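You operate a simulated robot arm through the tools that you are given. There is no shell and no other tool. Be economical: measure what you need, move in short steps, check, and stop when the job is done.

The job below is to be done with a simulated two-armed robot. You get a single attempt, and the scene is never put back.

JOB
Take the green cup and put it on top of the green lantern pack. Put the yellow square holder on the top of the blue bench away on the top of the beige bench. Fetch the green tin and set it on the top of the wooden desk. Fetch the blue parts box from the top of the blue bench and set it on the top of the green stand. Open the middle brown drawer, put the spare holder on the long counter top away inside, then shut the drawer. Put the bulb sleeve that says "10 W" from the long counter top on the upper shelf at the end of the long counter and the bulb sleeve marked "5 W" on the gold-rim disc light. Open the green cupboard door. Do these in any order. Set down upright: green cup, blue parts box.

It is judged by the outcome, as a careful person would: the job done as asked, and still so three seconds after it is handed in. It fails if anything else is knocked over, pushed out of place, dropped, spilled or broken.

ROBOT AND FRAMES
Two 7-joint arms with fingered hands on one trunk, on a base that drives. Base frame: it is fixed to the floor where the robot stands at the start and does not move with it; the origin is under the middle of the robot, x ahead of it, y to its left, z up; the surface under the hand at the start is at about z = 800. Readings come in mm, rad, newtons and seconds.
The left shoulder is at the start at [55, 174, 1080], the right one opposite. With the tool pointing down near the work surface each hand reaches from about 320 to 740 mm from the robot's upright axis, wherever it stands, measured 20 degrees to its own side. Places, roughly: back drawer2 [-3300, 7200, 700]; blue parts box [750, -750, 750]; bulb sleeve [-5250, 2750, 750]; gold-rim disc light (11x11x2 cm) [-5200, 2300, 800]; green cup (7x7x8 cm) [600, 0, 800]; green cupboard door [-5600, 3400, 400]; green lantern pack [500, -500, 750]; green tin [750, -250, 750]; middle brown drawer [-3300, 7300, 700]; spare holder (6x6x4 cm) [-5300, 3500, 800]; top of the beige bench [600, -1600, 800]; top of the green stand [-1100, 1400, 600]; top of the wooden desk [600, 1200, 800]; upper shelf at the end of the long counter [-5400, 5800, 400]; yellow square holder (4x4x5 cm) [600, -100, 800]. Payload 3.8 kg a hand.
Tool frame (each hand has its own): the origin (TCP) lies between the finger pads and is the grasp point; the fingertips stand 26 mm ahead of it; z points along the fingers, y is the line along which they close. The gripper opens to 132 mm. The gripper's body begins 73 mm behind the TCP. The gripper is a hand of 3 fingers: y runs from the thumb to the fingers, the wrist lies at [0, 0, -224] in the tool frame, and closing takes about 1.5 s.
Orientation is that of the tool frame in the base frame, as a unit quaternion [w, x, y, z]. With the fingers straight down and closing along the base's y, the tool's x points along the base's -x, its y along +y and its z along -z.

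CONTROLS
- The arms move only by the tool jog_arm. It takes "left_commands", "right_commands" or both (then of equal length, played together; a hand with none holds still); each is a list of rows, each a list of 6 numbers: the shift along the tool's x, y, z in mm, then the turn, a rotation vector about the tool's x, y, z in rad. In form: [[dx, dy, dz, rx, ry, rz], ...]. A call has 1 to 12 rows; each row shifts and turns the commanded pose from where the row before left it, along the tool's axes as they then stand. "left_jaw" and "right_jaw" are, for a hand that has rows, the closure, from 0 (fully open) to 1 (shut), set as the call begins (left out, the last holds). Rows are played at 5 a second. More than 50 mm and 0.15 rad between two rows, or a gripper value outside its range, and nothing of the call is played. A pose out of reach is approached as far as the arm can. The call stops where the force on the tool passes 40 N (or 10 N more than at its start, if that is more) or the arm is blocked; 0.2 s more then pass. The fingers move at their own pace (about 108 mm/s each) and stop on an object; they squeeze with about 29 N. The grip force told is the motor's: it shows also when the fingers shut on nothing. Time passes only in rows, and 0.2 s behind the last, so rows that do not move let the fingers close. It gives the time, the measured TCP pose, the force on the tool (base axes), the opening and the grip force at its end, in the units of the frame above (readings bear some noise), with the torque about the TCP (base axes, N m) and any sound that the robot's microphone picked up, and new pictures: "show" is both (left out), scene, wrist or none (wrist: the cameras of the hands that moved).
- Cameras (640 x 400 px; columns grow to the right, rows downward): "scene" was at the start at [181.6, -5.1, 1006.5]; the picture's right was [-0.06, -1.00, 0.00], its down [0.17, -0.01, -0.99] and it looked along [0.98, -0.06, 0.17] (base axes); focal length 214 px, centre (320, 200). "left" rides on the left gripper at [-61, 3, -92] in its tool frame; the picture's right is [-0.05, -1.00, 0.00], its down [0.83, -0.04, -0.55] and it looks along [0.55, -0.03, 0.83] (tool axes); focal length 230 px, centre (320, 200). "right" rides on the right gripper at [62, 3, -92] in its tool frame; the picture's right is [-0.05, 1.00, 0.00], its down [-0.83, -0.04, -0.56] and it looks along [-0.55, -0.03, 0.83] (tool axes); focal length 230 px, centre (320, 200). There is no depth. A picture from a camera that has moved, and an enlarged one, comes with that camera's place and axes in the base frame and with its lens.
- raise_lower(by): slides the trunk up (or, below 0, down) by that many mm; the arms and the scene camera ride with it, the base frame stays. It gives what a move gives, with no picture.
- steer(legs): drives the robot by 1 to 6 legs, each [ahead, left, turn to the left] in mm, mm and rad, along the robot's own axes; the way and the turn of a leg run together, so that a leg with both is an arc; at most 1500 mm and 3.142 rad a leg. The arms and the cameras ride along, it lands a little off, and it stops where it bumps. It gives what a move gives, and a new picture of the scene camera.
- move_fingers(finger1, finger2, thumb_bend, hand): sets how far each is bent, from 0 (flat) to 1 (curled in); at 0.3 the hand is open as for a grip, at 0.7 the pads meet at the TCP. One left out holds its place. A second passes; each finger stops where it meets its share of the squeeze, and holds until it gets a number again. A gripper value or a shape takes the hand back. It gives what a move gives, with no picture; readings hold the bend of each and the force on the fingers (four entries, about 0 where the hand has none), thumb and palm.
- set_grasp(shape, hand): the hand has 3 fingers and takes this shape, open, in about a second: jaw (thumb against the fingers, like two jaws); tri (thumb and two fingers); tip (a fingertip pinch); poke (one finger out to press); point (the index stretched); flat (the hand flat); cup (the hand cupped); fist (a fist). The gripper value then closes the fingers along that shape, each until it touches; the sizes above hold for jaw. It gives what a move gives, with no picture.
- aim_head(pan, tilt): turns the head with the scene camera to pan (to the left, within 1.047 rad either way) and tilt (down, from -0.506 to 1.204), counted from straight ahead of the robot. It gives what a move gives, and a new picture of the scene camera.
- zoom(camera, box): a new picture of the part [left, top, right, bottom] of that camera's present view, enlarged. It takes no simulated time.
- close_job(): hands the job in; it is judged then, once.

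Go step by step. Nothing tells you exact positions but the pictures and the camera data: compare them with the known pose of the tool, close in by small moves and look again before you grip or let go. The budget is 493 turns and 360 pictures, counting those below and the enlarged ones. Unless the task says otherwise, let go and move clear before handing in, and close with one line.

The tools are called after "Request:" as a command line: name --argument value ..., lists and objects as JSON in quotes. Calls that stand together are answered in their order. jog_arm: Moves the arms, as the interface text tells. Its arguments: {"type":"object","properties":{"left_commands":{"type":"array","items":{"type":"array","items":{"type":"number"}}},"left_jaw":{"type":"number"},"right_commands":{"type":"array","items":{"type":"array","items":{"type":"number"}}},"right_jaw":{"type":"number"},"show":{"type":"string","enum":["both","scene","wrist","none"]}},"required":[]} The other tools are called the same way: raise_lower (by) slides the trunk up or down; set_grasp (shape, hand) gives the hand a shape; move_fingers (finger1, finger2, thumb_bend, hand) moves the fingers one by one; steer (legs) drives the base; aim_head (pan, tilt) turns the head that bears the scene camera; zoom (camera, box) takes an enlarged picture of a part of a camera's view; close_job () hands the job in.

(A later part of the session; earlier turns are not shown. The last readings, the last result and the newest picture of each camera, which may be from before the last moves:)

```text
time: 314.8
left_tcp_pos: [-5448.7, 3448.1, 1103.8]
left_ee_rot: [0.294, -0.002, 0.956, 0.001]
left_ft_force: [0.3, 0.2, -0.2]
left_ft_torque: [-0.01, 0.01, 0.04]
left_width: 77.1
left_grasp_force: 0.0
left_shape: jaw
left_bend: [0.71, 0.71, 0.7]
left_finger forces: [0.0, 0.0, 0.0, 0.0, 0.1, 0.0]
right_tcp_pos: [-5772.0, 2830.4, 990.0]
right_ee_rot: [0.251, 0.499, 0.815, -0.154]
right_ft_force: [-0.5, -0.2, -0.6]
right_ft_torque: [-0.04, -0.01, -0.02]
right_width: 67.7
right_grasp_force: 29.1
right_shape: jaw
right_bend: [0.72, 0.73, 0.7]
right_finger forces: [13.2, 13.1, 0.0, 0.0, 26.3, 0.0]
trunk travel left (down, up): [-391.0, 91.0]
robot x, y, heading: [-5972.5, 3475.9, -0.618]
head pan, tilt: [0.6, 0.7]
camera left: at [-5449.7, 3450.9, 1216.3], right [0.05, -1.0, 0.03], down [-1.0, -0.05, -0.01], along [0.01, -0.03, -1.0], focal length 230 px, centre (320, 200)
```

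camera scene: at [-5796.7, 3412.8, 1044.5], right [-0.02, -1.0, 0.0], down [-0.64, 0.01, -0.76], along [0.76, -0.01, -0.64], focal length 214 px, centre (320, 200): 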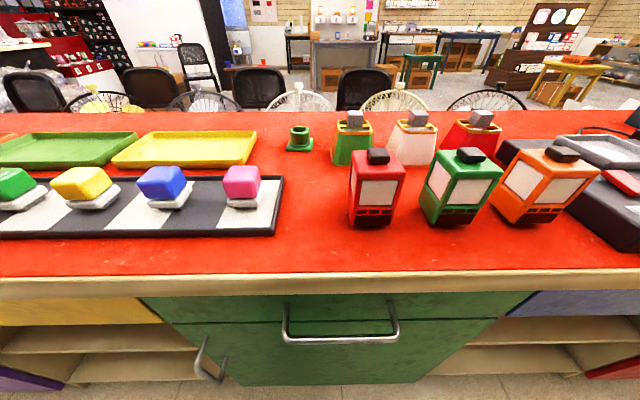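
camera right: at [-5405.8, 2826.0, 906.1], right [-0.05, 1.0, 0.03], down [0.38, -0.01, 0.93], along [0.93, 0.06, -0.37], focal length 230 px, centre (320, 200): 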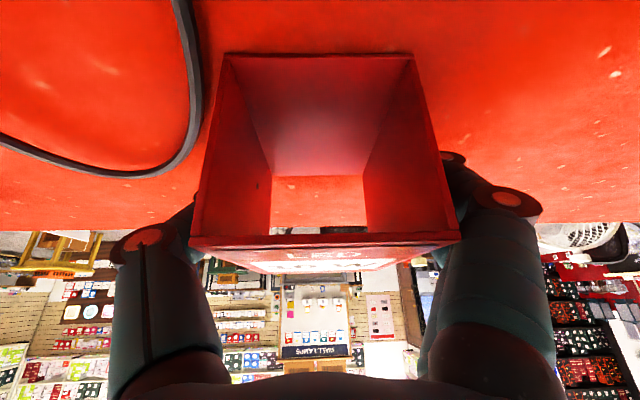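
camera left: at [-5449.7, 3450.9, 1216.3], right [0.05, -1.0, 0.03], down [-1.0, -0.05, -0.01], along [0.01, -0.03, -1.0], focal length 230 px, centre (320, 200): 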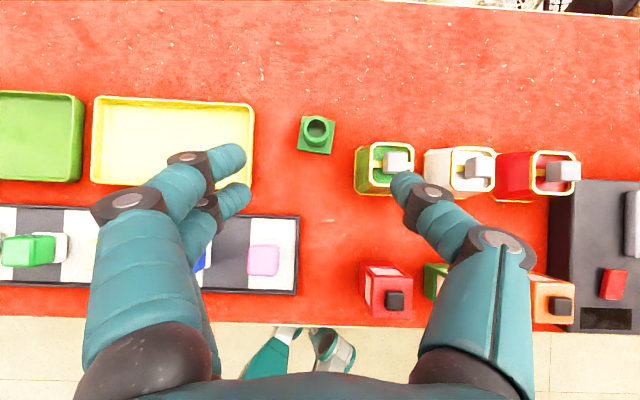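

Excellent top-down view: holder at ≈(-5341,3452). Moving to pre-grasp with narrower opening.

Request:
jog_arm --left_commands '[[9.6, 1, 34, 0, 0, 0], [9.6, 1, 34, 0, 0, 0], [9.6, 1, 34, 0, 0, 0], [9.6, 1, 34, 0, 0, 0], [9.6, 0, 34, 0, 0, 0]]' --left_jaw 0.52 --show "wrist"

```text
time: 316.0
left_tcp_pos: [-5397.4, 3451.8, 936.1]
left_ee_rot: [0.294, 0.0, 0.956, 0.0]
left_ft_force: [0.8, 0.1, 0.3]
left_ft_torque: [-0.02, 0.01, -0.03]
left_width: 63.9
left_grasp_force: 0.1
left_shape: jaw
left_bend: [0.73, 0.73, 0.7]
left_finger forces: [0.0, 0.0, 0.0, 0.0, 0.0, 0.0]
right_tcp_pos: [-5772.4, 2831.0, 991.4]
right_ee_rot: [0.252, 0.5, 0.814, -0.155]
right_ft_force: [-0.2, -0.4, -0.3]
right_ft_torque: [-0.02, -0.04, -0.02]
right_width: 67.6
right_grasp_force: 29.2
right_shape: jaw
right_bend: [0.72, 0.73, 0.7]
right_finger forces: [13.2, 13.0, 0.0, 0.0, 26.4, 0.0]
trunk travel left (down, up): [-391.0, 91.0]
robot x, y, heading: [-5972.2, 3474.2, -0.616]
head pan, tilt: [0.6, 0.7]
camera left: at [-5398.4, 3455.0, 1048.2], right [0.04, -1.0, 0.03], down [-1.0, -0.04, -0.01], along [0.01, -0.03, -1.0], focal length 230 px, centre (320, 200)
```

left: 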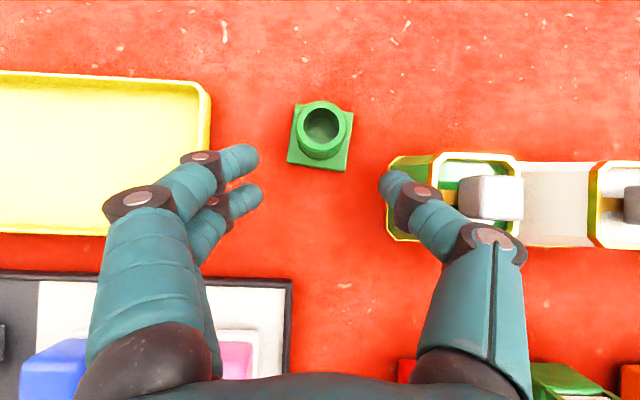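

Request:
jog_arm --left_commands '[[-2, 2, 31, 0, 0, 0], [-2, 1, 31, 0, 0, 0]]' --show "wrist"

```text
time: 316.6
left_tcp_pos: [-5356.3, 3456.1, 885.1]
left_ee_rot: [0.294, 0.0, 0.956, 0.0]
left_ft_force: [-0.3, -0.3, 0.0]
left_ft_torque: [0.0, -0.01, 0.0]
left_width: 63.7
left_grasp_force: 0.0
left_shape: jaw
left_bend: [0.73, 0.73, 0.7]
left_finger forces: [0.0, 0.0, 0.0, 0.0, 0.0, 0.0]
right_tcp_pos: [-5772.4, 2831.5, 990.8]
right_ee_rot: [0.251, 0.5, 0.815, -0.155]
right_ft_force: [0.4, 0.4, -1.1]
right_ft_torque: [0.03, 0.01, -0.01]
right_width: 67.7
right_grasp_force: 28.8
right_shape: jaw
right_bend: [0.72, 0.73, 0.7]
right_finger forces: [13.3, 13.1, 0.1, 0.0, 26.4, 0.1]
trunk travel left (down, up): [-391.0, 91.0]
robot x, y, heading: [-5969.4, 3478.2, -0.613]
head pan, tilt: [0.6, 0.7]
camera left: at [-5357.8, 3457.5, 997.9], right [0.04, -1.0, 0.03], down [-1.0, -0.04, -0.01], along [0.01, -0.03, -1.0], focal length 230 px, centre (320, 200)
```

left: 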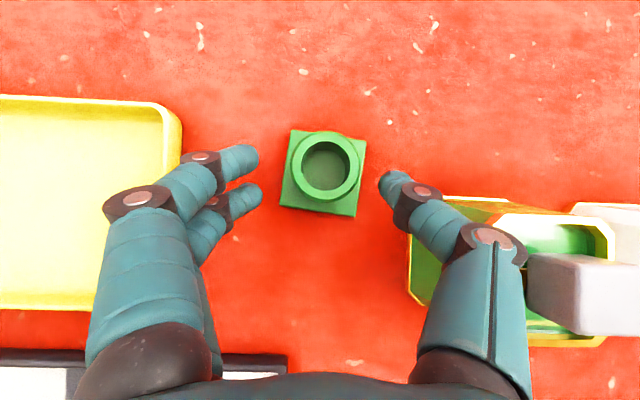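

Request:
jog_arm --left_commands '[[-1, -1, 15, 0, 0, 0], [-1, -1, 14, 0, 0, 0]]' --show "wrist"

```text
time: 317.2
left_tcp_pos: [-5339.2, 3452.6, 864.9]
left_ee_rot: [0.294, 0.0, 0.956, 0.001]
left_ft_force: [0.6, -0.2, -0.2]
left_ft_torque: [0.0, 0.02, 0.0]
left_width: 63.8
left_grasp_force: 0.2
left_shape: jaw
left_bend: [0.73, 0.73, 0.7]
left_finger forces: [0.1, 0.0, 0.1, 0.0, 0.0, 0.0]
right_tcp_pos: [-5772.3, 2831.6, 991.2]
right_ee_rot: [0.251, 0.499, 0.815, -0.153]
right_ft_force: [-0.1, 0.5, -0.2]
right_ft_torque: [-0.02, -0.02, -0.02]
right_width: 67.5
right_grasp_force: 28.7
right_shape: jaw
right_bend: [0.72, 0.73, 0.7]
right_finger forces: [13.3, 13.3, 0.0, 0.1, 26.3, 0.0]
trunk travel left (down, up): [-391.0, 91.0]
robot x, y, heading: [-5970.4, 3478.9, -0.617]
head pan, tilt: [0.6, 0.7]
camera left: at [-5339.3, 3455.8, 976.4], right [0.04, -1.0, 0.03], down [-1.0, -0.04, -0.01], along [0.01, -0.03, -1.0], focal length 230 px, centre (320, 200)
```

left: 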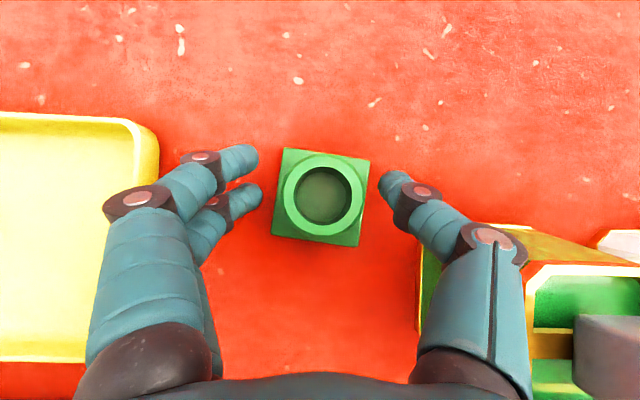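

Request:
jog_arm --left_commands '[[4, 0, 6, 0, 0, 0], [3.4, 0, 5, 0, 0, 0]]' --show "none"

Request:
jog_arm --left_commands '[[0, 0, 0, 0, 0, 0], [0, 0, 0, 0, 0, 0], [0, 0, 0, 0, 0, 0], [0, 0, 0, 0, 0, 0], [0, 0, 0, 0, 0, 0]]' --left_jaw 1 --show "wrist"

```text
time: 317.8
left_tcp_pos: [-5336.7, 3452.8, 853.5]
left_ee_rot: [0.295, 0.0, 0.955, -0.001]
left_ft_force: [-0.7, 0.0, -0.1]
left_ft_torque: [0.02, -0.01, 0.03]
left_width: 63.6
left_grasp_force: 0.1
left_shape: jaw
left_bend: [0.73, 0.73, 0.7]
left_finger forces: [0.0, 0.1, 0.0, 0.1, 0.1, 0.1]
right_tcp_pos: [-5772.8, 2830.9, 991.6]
right_ee_rot: [0.251, 0.5, 0.814, -0.154]
right_ft_force: [0.3, -0.1, 0.2]
right_ft_torque: [0.0, 0.03, -0.03]
right_width: 67.4
right_grasp_force: 28.4
right_shape: jaw
right_bend: [0.72, 0.73, 0.7]
right_finger forces: [13.3, 13.2, 0.1, 0.1, 26.2, 0.0]
trunk travel left (down, up): [-391.0, 91.0]
robot x, y, heading: [-5971.9, 3474.4, -0.62]
head pan, tilt: [0.6, 0.7]
```

```text
time: 319.0
left_tcp_pos: [-5336.5, 3453.2, 852.5]
left_ee_rot: [0.295, -0.001, 0.955, 0.0]
left_ft_force: [1.5, 1.4, 3.7]
left_ft_torque: [0.0, 0.1, -0.05]
left_width: 34.1
left_grasp_force: 29.0
left_shape: jaw
left_bend: [0.72, 0.74, 0.7]
left_finger forces: [10.6, 12.7, 0.0, 0.1, 23.9, 0.0]
right_tcp_pos: [-5772.4, 2830.2, 991.8]
right_ee_rot: [0.252, 0.499, 0.815, -0.154]
right_ft_force: [0.3, 0.0, 0.5]
right_ft_torque: [-0.01, -0.01, 0.01]
right_width: 67.5
right_grasp_force: 29.0
right_shape: jaw
right_bend: [0.72, 0.73, 0.7]
right_finger forces: [13.3, 13.2, 0.0, 0.0, 26.4, 0.1]
trunk travel left (down, up): [-391.0, 91.0]
robot x, y, heading: [-5966.9, 3477.8, -0.62]
head pan, tilt: [0.6, 0.7]
camera left: at [-5337.2, 3456.2, 964.0], right [0.04, -1.0, 0.03], down [-1.0, -0.04, -0.01], along [0.01, -0.03, -1.0], focal length 230 px, centre (320, 200)
```

left: 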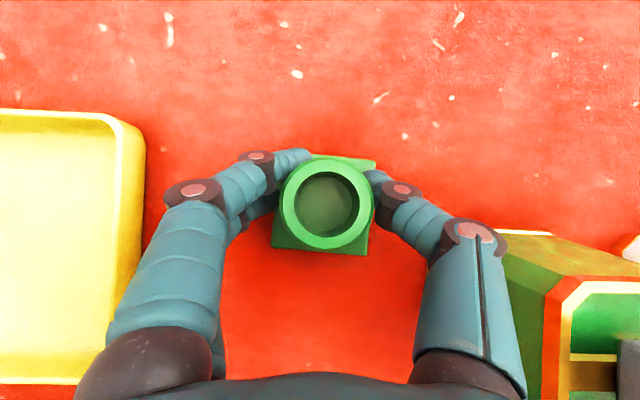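

Gripped. Lift with the trunk.

Request:
raise_lower --by 88

Request:
jog_arm --left_commands '[[0, 0, -40, 0, 0, 0], [0, 0, -40, 0, 0, 0], [0, 0, -40, 0, 0, 0]]'

```text
time: 320.3
left_tcp_pos: [-5335.9, 3449.5, 982.7]
left_ee_rot: [0.327, -0.007, 0.945, -0.024]
left_ft_force: [-0.8, -0.2, -0.3]
left_ft_torque: [-0.04, -0.06, 0.01]
left_width: 17.0
left_grasp_force: 28.9
left_shape: jaw
left_bend: [0.75, 0.78, 0.75]
left_finger forces: [0.0, 0.1, 0.1, 0.1, 0.1, 0.0]
right_tcp_pos: [-5772.2, 2830.3, 1079.4]
right_ee_rot: [0.25, 0.499, 0.815, -0.155]
right_ft_force: [1.0, -0.3, -1.0]
right_ft_torque: [0.0, -0.03, -0.01]
right_width: 67.5
right_grasp_force: 29.0
right_shape: jaw
right_bend: [0.72, 0.73, 0.7]
right_finger forces: [13.3, 13.2, 0.0, 0.0, 26.3, 0.1]
trunk travel left (down, up): [-479.0, 3.0]
robot x, y, heading: [-5972.4, 3477.5, -0.616]
head pan, tilt: [0.6, 0.7]
```

```text
time: 321.1
left_tcp_pos: [-5412.3, 3457.2, 1077.3]
left_ee_rot: [0.328, -0.008, 0.945, -0.023]
left_ft_force: [-0.1, -0.2, -0.2]
left_ft_torque: [0.02, 0.02, -0.03]
left_width: 17.1
left_grasp_force: 29.0
left_shape: jaw
left_bend: [0.75, 0.78, 0.75]
left_finger forces: [0.0, 0.0, 0.0, 0.1, 0.0, 0.0]
right_tcp_pos: [-5773.6, 2831.5, 1079.9]
right_ee_rot: [0.252, 0.5, 0.814, -0.155]
right_ft_force: [-0.9, 0.8, 0.3]
right_ft_torque: [-0.01, 0.01, 0.0]
right_width: 67.5
right_grasp_force: 29.3
right_shape: jaw
right_bend: [0.72, 0.73, 0.7]
right_finger forces: [13.3, 13.2, 0.0, 0.0, 26.3, 0.0]
trunk travel left (down, up): [-479.0, 3.0]
robot x, y, heading: [-5968.1, 3474.7, -0.614]
head pan, tilt: [0.6, 0.7]
camera scene: at [-5797.6, 3413.0, 1049.0], right [-0.02, -1.0, 0.0], down [-0.64, 0.01, -0.77], along [0.77, -0.01, -0.64], focal length 214 px, centre (320, 200)
camera left: at [-5420.7, 3465.6, 1188.3], right [0.04, -1.0, 0.08], down [-1.0, -0.05, -0.08], along [0.08, -0.08, -0.99], focal length 230 px, centre (320, 200)
```

scene: 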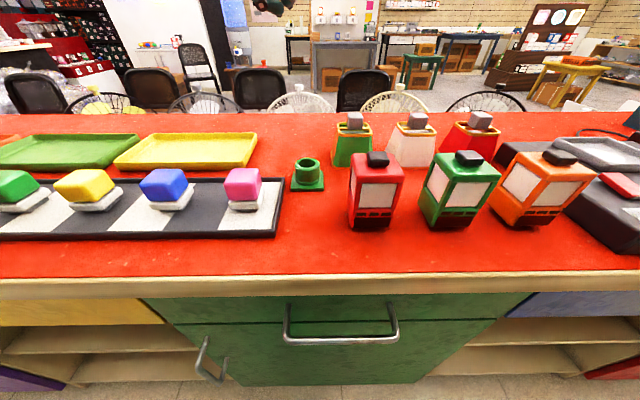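
left: 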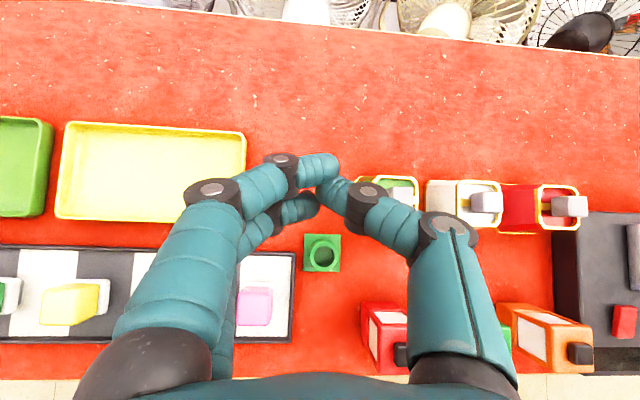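

The holder slipped during the trunk jump and landed upright at ≈(-5473,3432). I'll re-grasp it, lifting with the arm this time.

Request:
raise_lower --by -60

Request:
jog_arm --left_commands '[[29, -5, 2, -0.039, 0.068, 0.029], [29, -5, 2, 0, 0, 0], [29, -5, 2, 0, 0, 0], [29, -5, 3, 0, 0, 0], [28, -5, 3, 0, 0, 0]]' --left_jaw 0.5 --show "wrist"

```text
time: 322.1
left_tcp_pos: [-5408.8, 3456.1, 1018.7]
left_ee_rot: [0.327, -0.008, 0.945, -0.024]
left_ft_force: [0.1, -1.1, -0.6]
left_ft_torque: [0.0, 0.02, 0.02]
left_width: 17.0
left_grasp_force: 29.0
left_shape: jaw
left_bend: [0.75, 0.78, 0.75]
left_finger forces: [0.1, 0.0, 0.0, 0.0, 0.1, 0.0]
right_tcp_pos: [-5772.8, 2830.3, 1020.7]
right_ee_rot: [0.252, 0.499, 0.815, -0.154]
right_ft_force: [0.4, 0.4, 0.1]
right_ft_torque: [0.01, 0.0, -0.01]
right_width: 67.5
right_grasp_force: 29.2
right_shape: jaw
right_bend: [0.72, 0.73, 0.7]
right_finger forces: [13.2, 13.2, 0.0, 0.1, 26.3, 0.0]
trunk travel left (down, up): [-419.0, 63.0]
robot x, y, heading: [-5967.9, 3480.9, -0.616]
head pan, tilt: [0.6, 0.7]
```

```text
time: 323.3
left_tcp_pos: [-5517.2, 3430.6, 924.0]
left_ee_rot: [0.295, -0.001, 0.956, 0.0]
left_ft_force: [-0.8, -0.1, -0.2]
left_ft_torque: [0.01, -0.03, -0.03]
left_width: 65.5
left_grasp_force: 0.0
left_shape: jaw
left_bend: [0.73, 0.73, 0.7]
left_finger forces: [0.1, 0.1, 0.1, 0.0, 0.0, 0.1]
right_tcp_pos: [-5772.0, 2832.0, 1018.5]
right_ee_rot: [0.251, 0.499, 0.815, -0.155]
right_ft_force: [-0.9, 0.3, 0.6]
right_ft_torque: [0.02, 0.0, -0.03]
right_width: 67.7
right_grasp_force: 28.8
right_shape: jaw
right_bend: [0.72, 0.73, 0.7]
right_finger forces: [13.2, 13.2, 0.1, 0.0, 26.3, 0.0]
trunk travel left (down, up): [-419.0, 63.0]
robot x, y, heading: [-5970.5, 3476.6, -0.621]
head pan, tilt: [0.6, 0.7]
camera left: at [-5518.8, 3434.0, 1036.0], right [0.04, -1.0, 0.03], down [-1.0, -0.04, -0.01], along [0.01, -0.03, -1.0], focal length 230 px, centre (320, 200)
```

left: 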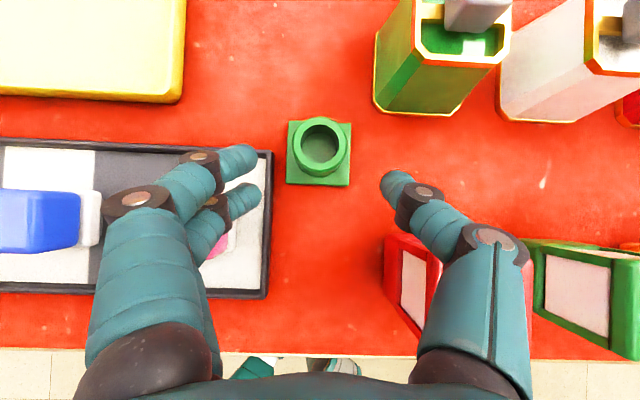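

A red lantern is close behind; I'll make the hand more vertical (pitch 0.3) and approach from above.

Request:
jog_arm --left_commands '[[0, 0, 0, 0, 0.15, 0], [0, 0, 0, 0, 0.15, 0], [-19, 1, 6, 0, 0, 0], [-19, 1, 6, 0, 0, 0]]' --show "wrist"

```text
time: 324.3
left_tcp_pos: [-5478.7, 3432.0, 925.3]
left_ee_rot: [0.15, 0.001, 0.989, -0.001]
left_ft_force: [0.0, -0.3, 0.0]
left_ft_torque: [0.03, 0.0, -0.03]
left_width: 65.7
left_grasp_force: 0.2
left_shape: jaw
left_bend: [0.73, 0.73, 0.7]
left_finger forces: [0.0, 0.0, 0.1, 0.0, 0.1, 0.0]
right_tcp_pos: [-5771.6, 2830.1, 1018.3]
right_ee_rot: [0.251, 0.499, 0.815, -0.154]
right_ft_force: [0.3, 0.5, -0.5]
right_ft_torque: [-0.02, 0.0, -0.02]
right_width: 67.5
right_grasp_force: 28.7
right_shape: jaw
right_bend: [0.72, 0.73, 0.7]
right_finger forces: [13.2, 13.2, 0.0, 0.0, 26.3, 0.1]
trunk travel left (down, up): [-419.0, 63.0]
robot x, y, heading: [-5970.4, 3477.5, -0.615]
head pan, tilt: [0.6, 0.7]
camera left: at [-5446.0, 3436.3, 1032.9], right [0.05, -1.0, 0.02], down [-0.96, -0.04, 0.29], along [-0.29, -0.03, -0.96], focal length 230 px, centre (320, 200)
```

left: 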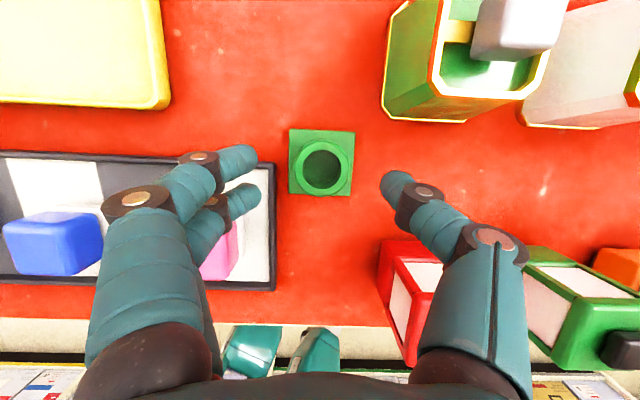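

Request:
jog_arm --left_commands '[[6, 0, 23, 0, 0, 0], [6, 0, 23, 0, 0, 0], [5, 0, 21, 0, 0, 0]]' --show "wrist"

```text
time: 325.1
left_tcp_pos: [-5476.1, 3430.7, 861.9]
left_ee_rot: [0.154, 0.002, 0.988, -0.003]
left_ft_force: [0.8, 1.2, 29.1]
left_ft_torque: [1.3, 0.18, -0.06]
left_width: 66.2
left_grasp_force: 0.1
left_shape: jaw
left_bend: [0.73, 0.76, 0.7]
left_finger forces: [0.0, 29.4, 0.0, 0.0, 0.0, 0.0]
right_tcp_pos: [-5775.4, 2831.4, 1021.5]
right_ee_rot: [0.254, 0.499, 0.814, -0.153]
right_ft_force: [-0.4, -0.7, 0.8]
right_ft_torque: [-0.03, 0.0, 0.03]
right_width: 67.6
right_grasp_force: 29.5
right_shape: jaw
right_bend: [0.72, 0.73, 0.7]
right_finger forces: [13.2, 13.2, 0.1, 0.1, 26.3, 0.0]
trunk travel left (down, up): [-419.0, 63.0]
robot x, y, heading: [-5967.9, 3475.6, -0.617]
head pan, tilt: [0.6, 0.7]
camera left: at [-5445.7, 3434.1, 969.3], right [0.05, -1.0, 0.02], down [-0.96, -0.04, 0.28], along [-0.27, -0.03, -0.96], focal length 230 px, centre (320, 200)
```

left: 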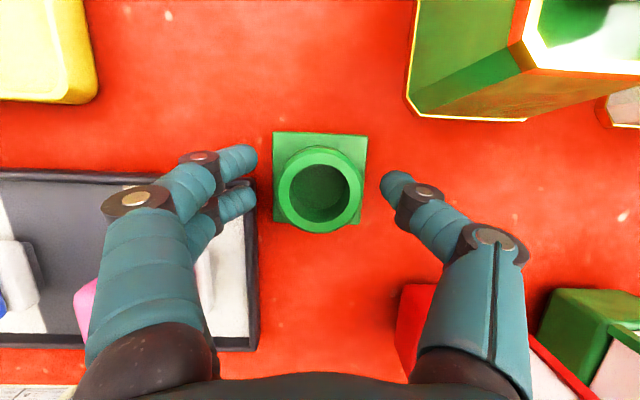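

A fingertip rests on the board's rim; raise slightly and close there.

Request:
jog_arm --left_commands '[[-1.5, -3, -5, 0, 0, 0], [0, 0, 0, 0, 0, 0]]' --show "none"

Request:
jog_arm --left_commands '[[0, 0, 0, 0, 0, 0], [0, 0, 0, 0, 0, 0], [0, 0, 0, 0, 0, 0], [0, 0, 0, 0, 0, 0], [0, 0, 0, 0, 0, 0]]' --left_jaw 1 --show "wrist"

```text
time: 325.7
left_tcp_pos: [-5476.1, 3428.1, 861.6]
left_ee_rot: [0.151, 0.0, 0.989, -0.002]
left_ft_force: [4.3, 1.3, 20.3]
left_ft_torque: [0.93, 0.01, -0.24]
left_width: 66.5
left_grasp_force: 0.0
left_shape: jaw
left_bend: [0.73, 0.75, 0.7]
left_finger forces: [0.1, 20.6, 0.0, 0.1, 0.0, 0.0]
right_tcp_pos: [-5774.0, 2831.7, 1020.3]
right_ee_rot: [0.251, 0.5, 0.814, -0.155]
right_ft_force: [-0.3, 1.0, 0.3]
right_ft_torque: [0.03, -0.01, 0.0]
right_width: 67.4
right_grasp_force: 29.0
right_shape: jaw
right_bend: [0.72, 0.73, 0.7]
right_finger forces: [13.2, 13.3, 0.1, 0.1, 26.4, 0.1]
trunk travel left (down, up): [-419.0, 63.0]
robot x, y, heading: [-5971.3, 3478.5, -0.612]
head pan, tilt: [0.6, 0.7]
```

```text
time: 326.9
left_tcp_pos: [-5477.5, 3429.4, 861.4]
left_ee_rot: [0.149, 0.002, 0.989, 0.0]
left_ft_force: [-1.8, 3.3, 5.0]
left_ft_torque: [0.23, 0.0, 0.04]
left_width: 35.5
left_grasp_force: 29.0
left_shape: jaw
left_bend: [0.73, 0.75, 0.71]
left_finger forces: [15.8, 11.3, 0.1, 0.0, 26.2, 0.0]
right_tcp_pos: [-5774.0, 2830.2, 1019.2]
right_ee_rot: [0.252, 0.499, 0.815, -0.154]
right_ft_force: [1.2, -0.4, 0.4]
right_ft_torque: [0.01, 0.0, 0.02]
right_width: 67.6
right_grasp_force: 29.4
right_shape: jaw
right_bend: [0.72, 0.73, 0.7]
right_finger forces: [13.2, 13.2, 0.0, 0.1, 26.3, 0.1]
trunk travel left (down, up): [-419.0, 63.0]
robot x, y, heading: [-5969.1, 3477.8, -0.614]
head pan, tilt: [0.6, 0.7]
camera left: at [-5445.9, 3432.1, 968.5], right [0.05, -1.0, 0.02], down [-0.96, -0.04, 0.29], along [-0.29, -0.03, -0.96], focal length 230 px, centre (320, 200)
```

left: 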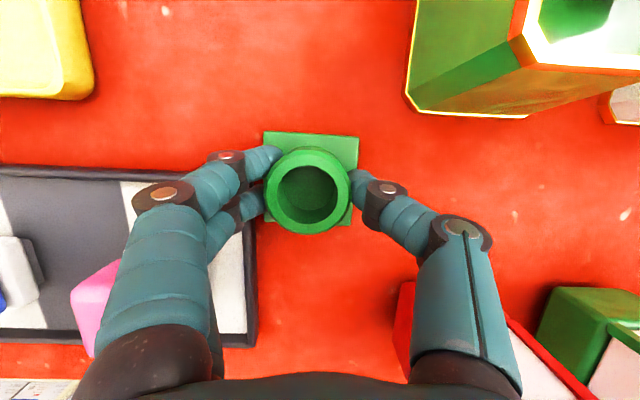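

Firm grip on the ring. Lifting with the arm in small steps.

Request:
jog_arm --left_commands '[[-4, 0, -14, 0, 0, 0], [-6, 0, -20, 0, 0, 0], [-8, 0, -28, 0, 0, 0], [-8, 0, -28, 0, 0, 0], [0, 0, -30, 0, 0, 0]]' --show "wrist"

```text
time: 328.1
left_tcp_pos: [-5487.2, 3429.5, 985.3]
left_ee_rot: [0.149, 0.001, 0.989, 0.001]
left_ft_force: [-0.2, 0.5, -0.3]
left_ft_torque: [-0.04, 0.04, 0.0]
left_width: 35.6
left_grasp_force: 29.1
left_shape: jaw
left_bend: [0.73, 0.75, 0.71]
left_finger forces: [16.2, 10.8, 0.0, 0.0, 27.1, 0.1]
right_tcp_pos: [-5771.5, 2829.7, 1019.3]
right_ee_rot: [0.252, 0.499, 0.814, -0.154]
right_ft_force: [-0.1, 0.3, 0.1]
right_ft_torque: [0.01, 0.06, 0.02]
right_width: 67.4
right_grasp_force: 29.4
right_shape: jaw
right_bend: [0.72, 0.73, 0.7]
right_finger forces: [13.3, 13.3, 0.0, 0.0, 26.3, 0.0]
trunk travel left (down, up): [-419.0, 63.0]
robot x, y, heading: [-5971.6, 3480.5, -0.618]
head pan, tilt: [0.6, 0.7]
camera left: at [-5455.4, 3432.8, 1092.1], right [0.05, -1.0, 0.02], down [-0.96, -0.04, 0.29], along [-0.29, -0.03, -0.96], focal length 230 px, centre (320, 200)
```

left: 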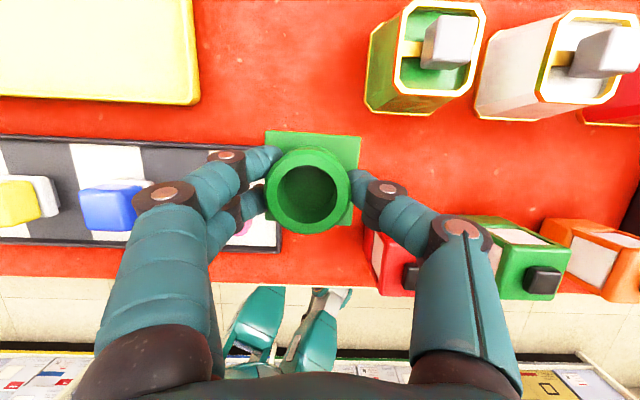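

Held. Retract the left hand, then raise the trunk and turn to face along the aisle (+y).

Request:
jog_arm --left_commands '[[24, 0, -23, 0, 0, 0], [24, 0, -23, 0, 0, 0], [24, 0, -23, 0, 0, 0], [24, 0, -23, 0, 0, 0]]' --show "none"

Request:
raise_lower --by 40

Request:
steer --legs '[[0, 0, 1.1], [0, 0, 1.085]]'

Request:
aim_head --pan 0.0 --tilt 0.3

```text
time: 329.1
left_tcp_pos: [-5607.8, 3431.3, 1043.6]
left_ee_rot: [0.15, 0.0, 0.989, 0.001]
left_ft_force: [-0.4, -0.2, -0.5]
left_ft_torque: [-0.01, 0.01, -0.04]
left_width: 35.2
left_grasp_force: 28.9
left_shape: jaw
left_bend: [0.73, 0.75, 0.71]
left_finger forces: [15.9, 10.8, 0.0, 0.0, 27.0, 0.0]
right_tcp_pos: [-5771.5, 2830.7, 1019.6]
right_ee_rot: [0.251, 0.499, 0.815, -0.154]
right_ft_force: [-0.1, -1.5, -0.2]
right_ft_torque: [-0.02, 0.02, -0.01]
right_width: 67.4
right_grasp_force: 28.9
right_shape: jaw
right_bend: [0.72, 0.73, 0.7]
right_finger forces: [13.3, 13.3, 0.0, 0.0, 26.3, 0.0]
trunk travel left (down, up): [-419.0, 63.0]
robot x, y, heading: [-5970.7, 3478.4, -0.616]
head pan, tilt: [0.6, 0.7]
```

```text
time: 329.9
left_tcp_pos: [-5605.7, 3429.5, 1081.9]
left_ee_rot: [0.147, 0.0, 0.989, 0.002]
left_ft_force: [0.4, -0.1, -0.9]
left_ft_torque: [-0.01, -0.02, 0.02]
left_width: 35.3
left_grasp_force: 29.2
left_shape: jaw
left_bend: [0.73, 0.75, 0.71]
left_finger forces: [15.9, 10.7, 0.0, 0.0, 27.0, 0.0]
right_tcp_pos: [-5772.3, 2830.4, 1058.8]
right_ee_rot: [0.25, 0.499, 0.815, -0.154]
right_ft_force: [0.8, -0.1, -0.6]
right_ft_torque: [0.0, -0.05, 0.01]
right_width: 67.5
right_grasp_force: 29.3
right_shape: jaw
right_bend: [0.72, 0.73, 0.7]
right_finger forces: [13.1, 13.2, 0.0, 0.0, 26.3, 0.0]
trunk travel left (down, up): [-459.0, 23.0]
robot x, y, heading: [-5970.0, 3477.4, -0.619]
head pan, tilt: [0.6, 0.7]
```

```text
time: 335.8
left_tcp_pos: [-6142.9, 3800.2, 1082.6]
left_ee_rot: [-0.068, 0.879, -0.453, -0.132]
left_ft_force: [0.6, -0.7, -0.1]
left_ft_torque: [-0.01, 0.01, -0.01]
left_width: 35.1
left_grasp_force: 28.8
left_shape: jaw
left_bend: [0.73, 0.75, 0.71]
left_finger forces: [16.4, 10.8, 0.0, 0.0, 26.8, 0.1]
right_tcp_pos: [-5559.1, 4013.6, 1060.1]
right_ee_rot: [0.251, -0.496, 0.817, 0.152]
right_ft_force: [-0.2, -1.6, 0.0]
right_ft_torque: [0.0, 0.01, 0.0]
right_width: 67.4
right_grasp_force: 29.1
right_shape: jaw
right_bend: [0.72, 0.73, 0.7]
right_finger forces: [13.2, 13.0, 0.0, 0.0, 26.3, 0.1]
trunk travel left (down, up): [-459.0, 23.0]
robot x, y, heading: [-5968.8, 3476.8, 1.578]
head pan, tilt: [0.6, 0.7]
camera scene: at [-6018.6, 3653.7, 1020.5], right [0.82, 0.57, 0.0], down [0.37, -0.53, -0.76], along [-0.43, 0.63, -0.64], focal length 214 px, centre (320, 200)
```

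scene: 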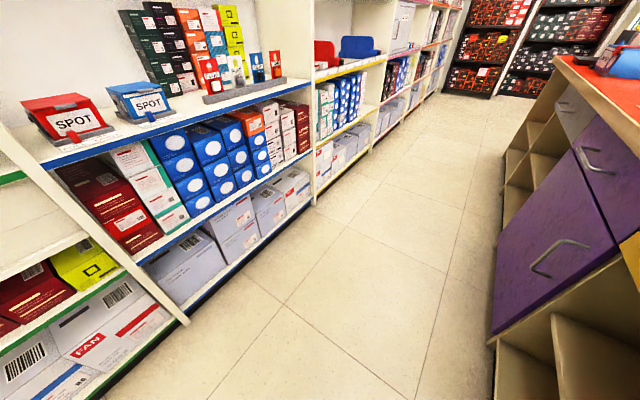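

```text
time: 336.8
left_tcp_pos: [-6142.7, 3800.2, 1083.8]
left_ee_rot: [-0.068, 0.879, -0.453, -0.133]
left_ft_force: [-1.2, 0.7, -0.4]
left_ft_torque: [-0.01, 0.01, 0.03]
left_width: 35.4
left_grasp_force: 28.9
left_shape: jaw
left_bend: [0.73, 0.75, 0.71]
left_finger forces: [16.3, 10.8, 0.0, 0.0, 26.9, 0.0]
right_tcp_pos: [-5559.0, 4013.6, 1059.6]
right_ee_rot: [0.253, -0.496, 0.817, 0.153]
right_ft_force: [0.1, 0.5, 0.0]
right_ft_torque: [0.02, 0.0, 0.0]
right_width: 67.2
right_grasp_force: 28.8
right_shape: jaw
right_bend: [0.72, 0.73, 0.7]
right_finger forces: [13.2, 13.1, 0.0, 0.1, 26.2, 0.0]
trunk travel left (down, up): [-459.0, 23.0]
robot x, y, heading: [-5968.8, 3474.8, 1.575]
head pan, tilt: [0.0, 0.3]
camera scene: at [-5970.7, 3677.2, 1056.6], right [1.0, 0.0, 0.0], down [0.0, -0.3, -0.96], along [0.0, 0.96, -0.3], focal length 214 px, centre (320, 200)
```

scene: 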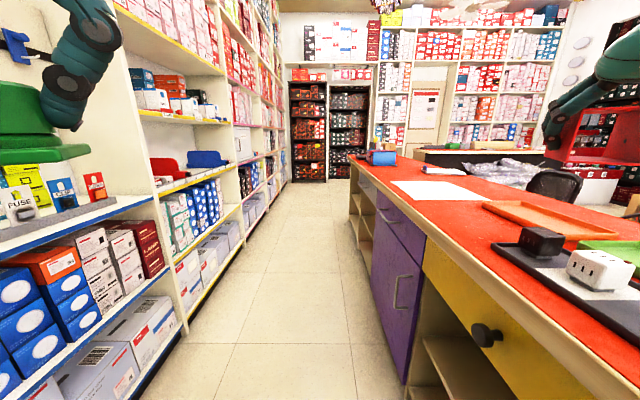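

The counter end has open shelves further along. Driving along the aisle (shifted a bit left).

Request:
steer --legs '[[0, 130, 0], [1350, 0, -0.004]]'

Request:
aim_head --pan -0.7 --tilt 0.5

```text
time: 345.2
left_tcp_pos: [-6254.9, 5205.3, 1082.9]
left_ee_rot: [-0.07, 0.874, -0.463, -0.131]
left_ft_force: [-0.1, -0.5, 0.0]
left_ft_torque: [-0.02, 0.01, 0.0]
left_width: 35.2
left_grasp_force: 29.1
left_shape: jaw
left_bend: [0.73, 0.75, 0.71]
left_finger forces: [16.3, 10.8, 0.0, 0.0, 26.8, 0.0]
right_tcp_pos: [-5667.1, 5404.2, 1060.5]
right_ee_rot: [0.254, -0.485, 0.823, 0.15]
right_ft_force: [0.0, 0.6, -0.6]
right_ft_torque: [0.03, 0.0, 0.0]
right_width: 67.5
right_grasp_force: 29.0
right_shape: jaw
right_bend: [0.72, 0.73, 0.7]
right_finger forces: [13.2, 13.0, 0.0, 0.0, 26.3, 0.0]
trunk travel left (down, up): [-459.0, 23.0]
robot x, y, heading: [-6088.3, 4874.9, 1.55]
head pan, tilt: [0.0, 0.3]
camera scene: at [-6086.6, 5078.0, 1056.6], right [1.0, -0.02, 0.0], down [-0.01, -0.3, -0.96], along [0.02, 0.96, -0.3], focal length 214 px, centre (320, 200)
```

scene: 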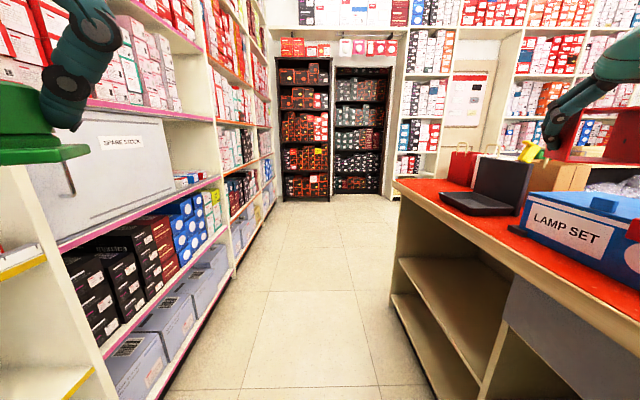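

```text
time: 346.3
left_tcp_pos: [-6256.1, 5205.6, 1083.5]
left_ee_rot: [-0.069, 0.874, -0.463, -0.131]
left_ft_force: [-0.5, 0.3, -0.1]
left_ft_torque: [0.01, 0.05, 0.01]
left_width: 35.0
left_grasp_force: 29.2
left_shape: jaw
left_bend: [0.73, 0.75, 0.71]
left_finger forces: [16.3, 10.8, 0.1, 0.1, 26.8, 0.1]
right_tcp_pos: [-5666.8, 5402.6, 1059.5]
right_ee_rot: [0.254, -0.485, 0.823, 0.15]
right_ft_force: [0.5, 0.1, -0.1]
right_ft_torque: [0.01, 0.0, -0.02]
right_width: 67.3
right_grasp_force: 28.6
right_shape: jaw
right_bend: [0.72, 0.73, 0.7]
right_finger forces: [13.3, 13.2, 0.1, 0.0, 26.3, 0.1]
trunk travel left (down, up): [-459.0, 23.0]
robot x, y, heading: [-6088.8, 4876.4, 1.549]
head pan, tilt: [-0.7, 0.499]
camera scene: at [-6028.5, 5053.1, 1038.2], right [0.75, -0.66, 0.0], down [-0.32, -0.36, -0.88], along [0.58, 0.66, -0.48], focal length 214 px, centre (320, 200)
```

scene: 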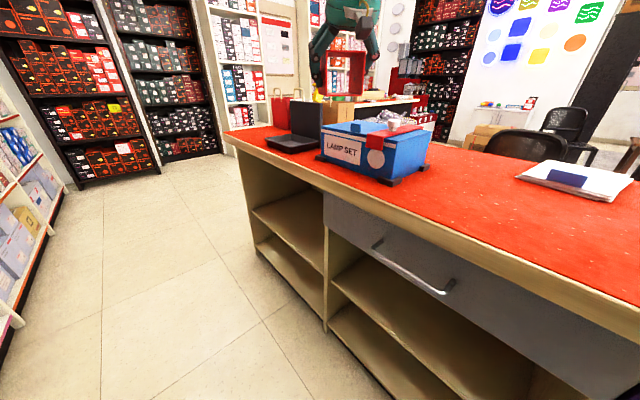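

The end bay has an upper shelf (~z 365–400), y≈5500–6180, face x≈-5600. First turn here, then retract the right hand off the counter.

Request:
steer --legs '[[0, 0, -0.974]]'

Request:
jog_arm --right_commands '[[38.5, 4.2, -26.3, 0, 0, 0], [38.5, 4.2, -26.3, 0, 0, 0], [38.5, 4.2, -26.3, 0, 0, 0], [38.5, 4.2, -26.3, 0, 0, 0], [38.5, 4.2, -26.3, 0, 0, 0]]' --show "wrist"

```text
time: 349.2
left_tcp_pos: [-5908.3, 5195.7, 1083.1]
left_ee_rot: [0.124, -0.55, 0.822, 0.083]
left_ft_force: [0.8, 0.2, -1.0]
left_ft_torque: [0.04, 0.04, -0.01]
left_width: 35.1
left_grasp_force: 28.9
left_shape: jaw
left_bend: [0.73, 0.75, 0.71]
left_finger forces: [16.3, 10.7, 0.1, 0.0, 26.6, 0.0]
right_tcp_pos: [-5418.4, 4815.2, 1058.9]
right_ee_rot: [0.295, -0.04, 0.955, 0.012]
right_ft_force: [0.3, 0.2, -0.9]
right_ft_torque: [-0.02, 0.0, 0.05]
right_width: 67.1
right_grasp_force: 29.1
right_shape: jaw
right_bend: [0.72, 0.73, 0.7]
right_finger forces: [13.2, 13.1, 0.1, 0.1, 26.3, 0.0]
trunk travel left (down, up): [-459.0, 23.0]
robot x, y, heading: [-6092.4, 4874.7, 0.562]
head pan, tilt: [-0.7, 0.499]
camera scene: at [-5910.0, 4922.6, 1038.2], right [-0.13, -0.99, 0.0], down [-0.47, 0.06, -0.88], along [0.87, -0.12, -0.48], focal length 214 px, centre (320, 200)
```

scene: 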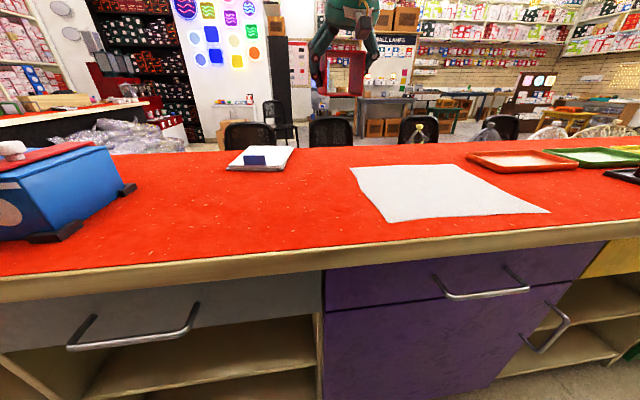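

```text
time: 350.4
left_tcp_pos: [-5909.8, 5195.3, 1084.9]
left_ee_rot: [0.124, -0.551, 0.821, 0.082]
left_ft_force: [0.5, -0.3, 0.3]
left_ft_torque: [-0.04, 0.02, 0.02]
left_width: 35.0
left_grasp_force: 29.4
left_shape: jaw
left_bend: [0.73, 0.75, 0.71]
left_finger forces: [16.5, 10.8, 0.1, 0.0, 26.7, 0.0]
right_tcp_pos: [-5609.7, 4776.0, 1128.9]
right_ee_rot: [0.293, -0.041, 0.955, 0.012]
right_ft_force: [-0.6, -0.2, 0.4]
right_ft_torque: [-0.01, 0.02, -0.01]
right_width: 67.5
right_grasp_force: 28.9
right_shape: jaw
right_bend: [0.72, 0.73, 0.7]
right_finger forces: [13.2, 13.1, 0.0, 0.1, 26.2, 0.0]
right hand out of reach, approached as far as the arm can: row 2, 3, 4, 5
trunk travel left (down, up): [-459.0, 23.0]
robot x, y, heading: [-6088.4, 4877.4, 0.567]
head pan, tilt: [-0.7, 0.499]
camera right: at [-5713.4, 4770.2, 1170.5], right [-0.04, 1.0, 0.03], down [0.38, -0.01, 0.93], along [0.92, 0.05, -0.38], focal length 230 px, centre (320, 200)
```

right: 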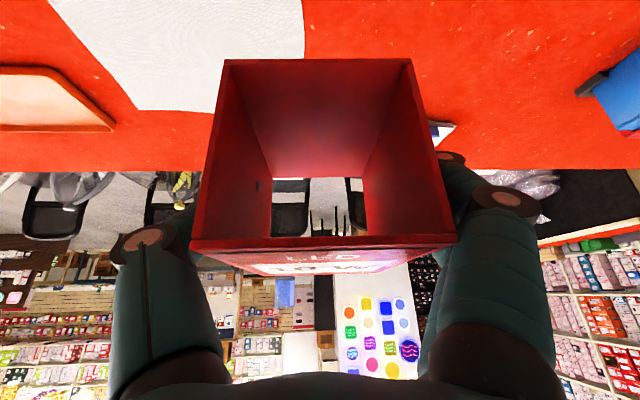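

Now drive to the end bay (keeping the hand back from the counter).

Request:
steer --legs '[[445, 907, 0]]'

Request:
raise_lower --by -300

Request:
aim_head --pan -0.55 --tilt 0.5

```text
time: 358.8
left_tcp_pos: [-6037.8, 6216.3, 1083.9]
left_ee_rot: [0.123, -0.555, 0.818, 0.084]
left_ft_force: [-0.2, 0.0, -0.4]
left_ft_torque: [0.01, 0.0, 0.01]
left_width: 35.3
left_grasp_force: 28.7
left_shape: jaw
left_bend: [0.73, 0.75, 0.71]
left_finger forces: [16.4, 10.9, 0.0, 0.1, 26.7, 0.0]
right_tcp_pos: [-5732.0, 5800.5, 1128.5]
right_ee_rot: [0.293, -0.046, 0.955, 0.014]
right_ft_force: [-0.2, 1.4, -0.1]
right_ft_torque: [0.0, 0.03, -0.01]
right_width: 67.5
right_grasp_force: 28.7
right_shape: jaw
right_bend: [0.72, 0.73, 0.7]
right_finger forces: [13.2, 13.2, 0.0, 0.0, 26.3, 0.1]
trunk travel left (down, up): [-459.0, 23.0]
robot x, y, heading: [-6216.6, 5894.8, 0.579]
head pan, tilt: [-0.7, 0.499]
camera scene: at [-6035.7, 5942.2, 1038.2], right [-0.12, -0.99, 0.0], down [-0.48, 0.06, -0.88], along [0.87, -0.11, -0.48], focal length 214 px, centre (320, 200)
```

scene: 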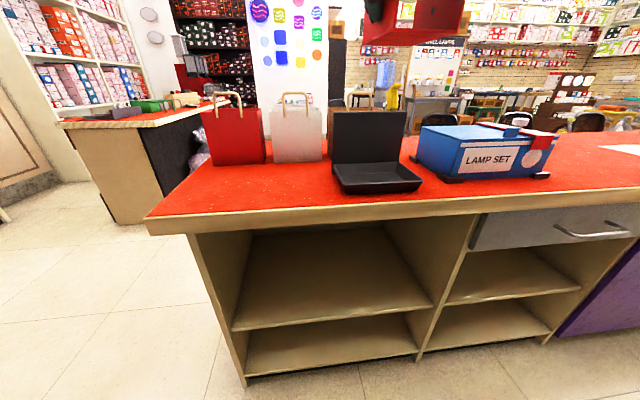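

```text
time: 361.8
left_tcp_pos: [-6038.1, 6214.7, 784.8]
left_ee_rot: [0.124, -0.556, 0.818, 0.083]
left_ft_force: [0.5, -0.1, 0.3]
left_ft_torque: [0.03, -0.03, -0.02]
left_width: 34.9
left_grasp_force: 28.7
left_shape: jaw
left_bend: [0.73, 0.75, 0.71]
left_finger forces: [16.5, 10.9, 0.0, 0.0, 26.8, 0.1]
right_tcp_pos: [-5707.1, 5816.7, 693.3]
right_ee_rot: [0.116, -0.076, 0.987, -0.087]
right_ft_force: [0.2, 0.0, -0.8]
right_ft_torque: [0.03, -0.02, 0.0]
right_width: 66.6
right_grasp_force: 28.9
right_shape: jaw
right_bend: [0.72, 0.73, 0.7]
right_finger forces: [14.4, 14.3, 0.0, 0.0, 28.5, 0.1]
trunk travel left (down, up): [-159.0, 323.0]
robot x, y, heading: [-6218.1, 5893.8, 0.575]
head pan, tilt: [-0.7, 0.499]
```

```text
time: 362.5
left_tcp_pos: [-6037.5, 6214.9, 783.4]
left_ee_rot: [0.124, -0.555, 0.818, 0.083]
left_ft_force: [0.8, 0.0, -0.8]
left_ft_torque: [0.0, 0.01, -0.01]
left_width: 35.1
left_grasp_force: 29.2
left_shape: jaw
left_bend: [0.73, 0.75, 0.71]
left_finger forces: [16.4, 10.9, 0.1, 0.0, 26.9, 0.0]
right_tcp_pos: [-5707.7, 5815.0, 693.4]
right_ee_rot: [0.114, -0.077, 0.987, -0.086]
right_ft_force: [1.3, 0.4, -0.2]
right_ft_torque: [-0.01, -0.01, 0.0]
right_width: 66.9
right_grasp_force: 29.2
right_shape: jaw
right_bend: [0.72, 0.73, 0.7]
right_finger forces: [14.3, 14.2, 0.0, 0.0, 28.5, 0.1]
trunk travel left (down, up): [-159.0, 323.0]
robot x, y, heading: [-6218.0, 5898.6, 0.578]
head pan, tilt: [-0.55, 0.499]
camera scene: at [-6053.5, 5943.8, 712.4], right [0.03, -1.0, 0.0], down [-0.48, -0.01, -0.88], along [0.88, 0.02, -0.48], focal length 214 px, centre (320, 200)
```

scene: 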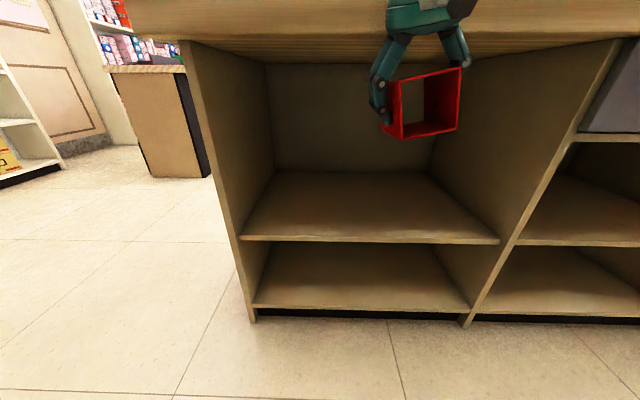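

The trunk move shifted the right arm's pose, but the sleeve is still held. Shelf board ≈ z 355, face x≈-5613. Restoring orientation first.

Request:
jog_arm --right_commands '[[0, 0, 0, -0.053, -0.126, 0.038], [0, 0, 0, -0.053, -0.126, 0.038], [0, 0, 0, -0.053, -0.126, 0.038]]' --show "none"

Request:
raise_lower --by -120

Request:
aim_head --pan -0.55 --tilt 0.3

```text
time: 363.3
left_tcp_pos: [-6039.2, 6215.6, 783.9]
left_ee_rot: [0.122, -0.555, 0.819, 0.084]
left_ft_force: [1.2, 0.1, -0.6]
left_ft_torque: [0.01, 0.0, 0.0]
left_width: 35.2
left_grasp_force: 29.2
left_shape: jaw
left_bend: [0.73, 0.75, 0.71]
left_finger forces: [16.5, 10.9, 0.1, 0.0, 26.8, 0.0]
right_tcp_pos: [-5660.3, 5806.9, 730.0]
right_ee_rot: [0.223, -0.053, 0.973, -0.008]
right_ft_force: [-13.6, 2.7, -0.4]
right_ft_torque: [-0.13, -0.55, -0.36]
right_width: 66.7
right_grasp_force: 29.2
right_shape: jaw
right_bend: [0.72, 0.73, 0.7]
right_finger forces: [14.6, 17.4, 0.0, 0.0, 38.3, 0.1]
right hand out of reach, approached as far as the arm can: row 1, 2, 3
trunk travel left (down, up): [-159.0, 323.0]
robot x, y, heading: [-6218.5, 5892.6, 0.579]
head pan, tilt: [-0.55, 0.499]
stopped in row 3 (right hand): the force on the tool passed its limit at 90 N (the readings are from after the stop); the commanded pose is now the measured one
```

```text
time: 364.8
left_tcp_pos: [-6017.4, 6229.5, 635.9]
left_ee_rot: [0.071, -0.555, 0.825, 0.085]
left_ft_force: [-0.5, 0.7, 0.0]
left_ft_torque: [-0.02, -0.03, 0.06]
left_width: 34.9
left_grasp_force: 29.2
left_shape: jaw
left_bend: [0.73, 0.75, 0.71]
left_finger forces: [16.4, 10.9, 0.0, 0.0, 26.8, 0.0]
right_tcp_pos: [-5643.0, 5818.4, 566.8]
right_ee_rot: [0.176, -0.061, 0.982, -0.037]
right_ft_force: [0.6, -0.1, -1.1]
right_ft_torque: [0.01, -0.01, 0.0]
right_width: 66.5
right_grasp_force: 28.7
right_shape: jaw
right_bend: [0.72, 0.73, 0.7]
right_finger forces: [14.1, 14.5, 0.0, 0.1, 28.6, 0.0]
trunk travel left (down, up): [-39.0, 443.0]
robot x, y, heading: [-6214.4, 5891.8, 0.578]
head pan, tilt: [-0.55, 0.499]
```

```text
time: 365.6
left_tcp_pos: [-6017.5, 6230.7, 635.2]
left_ee_rot: [0.071, -0.555, 0.824, 0.085]
left_ft_force: [-0.4, 0.7, 0.1]
left_ft_torque: [-0.01, 0.03, -0.01]
left_width: 35.1
left_grasp_force: 28.6
left_shape: jaw
left_bend: [0.73, 0.75, 0.71]
left_finger forces: [16.4, 11.0, 0.0, 0.1, 26.8, 0.0]
right_tcp_pos: [-5640.8, 5819.8, 566.9]
right_ee_rot: [0.176, -0.06, 0.982, -0.037]
right_ft_force: [0.2, 0.5, 0.3]
right_ft_torque: [-0.02, -0.04, -0.03]
right_width: 66.9
right_grasp_force: 29.3
right_shape: jaw
right_bend: [0.72, 0.73, 0.7]
right_finger forces: [14.1, 14.4, 0.0, 0.0, 28.6, 0.0]
trunk travel left (down, up): [-39.0, 443.0]
robot x, y, heading: [-6217.0, 5888.1, 0.578]
head pan, tilt: [-0.55, 0.3]
camera scene: at [-6041.5, 5950.6, 606.1], right [0.03, -1.0, 0.0], down [-0.3, -0.01, -0.96], along [0.95, 0.03, -0.3], focal length 214 px, centre (320, 200)
```

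scene: 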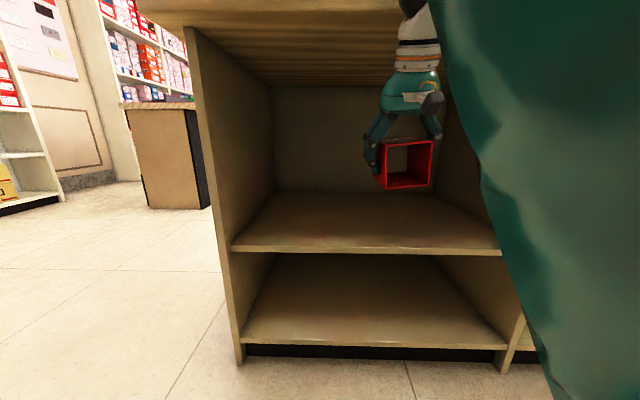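

Now lower the hand under the counter top with small steps, restoring pitch and roll.

Request:
jog_arm --right_commands '[[10, 2.8, 28, -0.033, -0.05, 0], [10, 2.8, 28, -0.033, -0.05, 0], [10, 2, 25, -0.033, -0.05, 0]]' --show "scene"

```text
time: 366.6
left_tcp_pos: [-6016.3, 6229.3, 634.3]
left_ee_rot: [0.071, -0.556, 0.824, 0.085]
left_ft_force: [0.0, 0.0, -0.6]
left_ft_torque: [0.0, 0.01, 0.02]
left_width: 34.8
left_grasp_force: 29.5
left_shape: jaw
left_bend: [0.73, 0.75, 0.71]
left_finger forces: [16.4, 10.9, 0.0, 0.0, 26.9, 0.0]
right_tcp_pos: [-5601.7, 5787.9, 480.3]
right_ee_rot: [0.225, -0.072, 0.971, -0.018]
right_ft_force: [0.1, -0.2, -0.7]
right_ft_torque: [0.02, 0.01, 0.02]
right_width: 66.3
right_grasp_force: 29.0
right_shape: jaw
right_bend: [0.72, 0.73, 0.7]
right_finger forces: [13.5, 13.5, 0.1, 0.1, 27.0, 0.0]
right hand out of reach, approached as far as the arm can: row 1, 2, 3
trunk travel left (down, up): [-39.0, 443.0]
robot x, y, heading: [-6216.5, 5892.4, 0.582]
head pan, tilt: [-0.55, 0.3]
stopped in row 3 (right hand): the arm was blocked; the commanded pose is now the measured one
camera scene: at [-6041.6, 5950.7, 606.2], right [0.03, -1.0, 0.0], down [-0.3, -0.01, -0.96], along [0.95, 0.03, -0.3], focal length 214 px, centre (320, 200)
```

scene: 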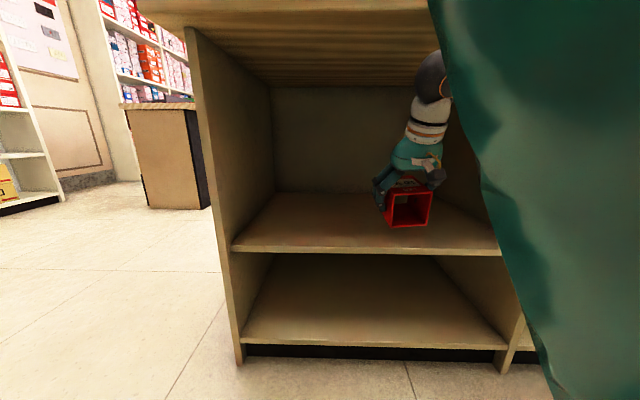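

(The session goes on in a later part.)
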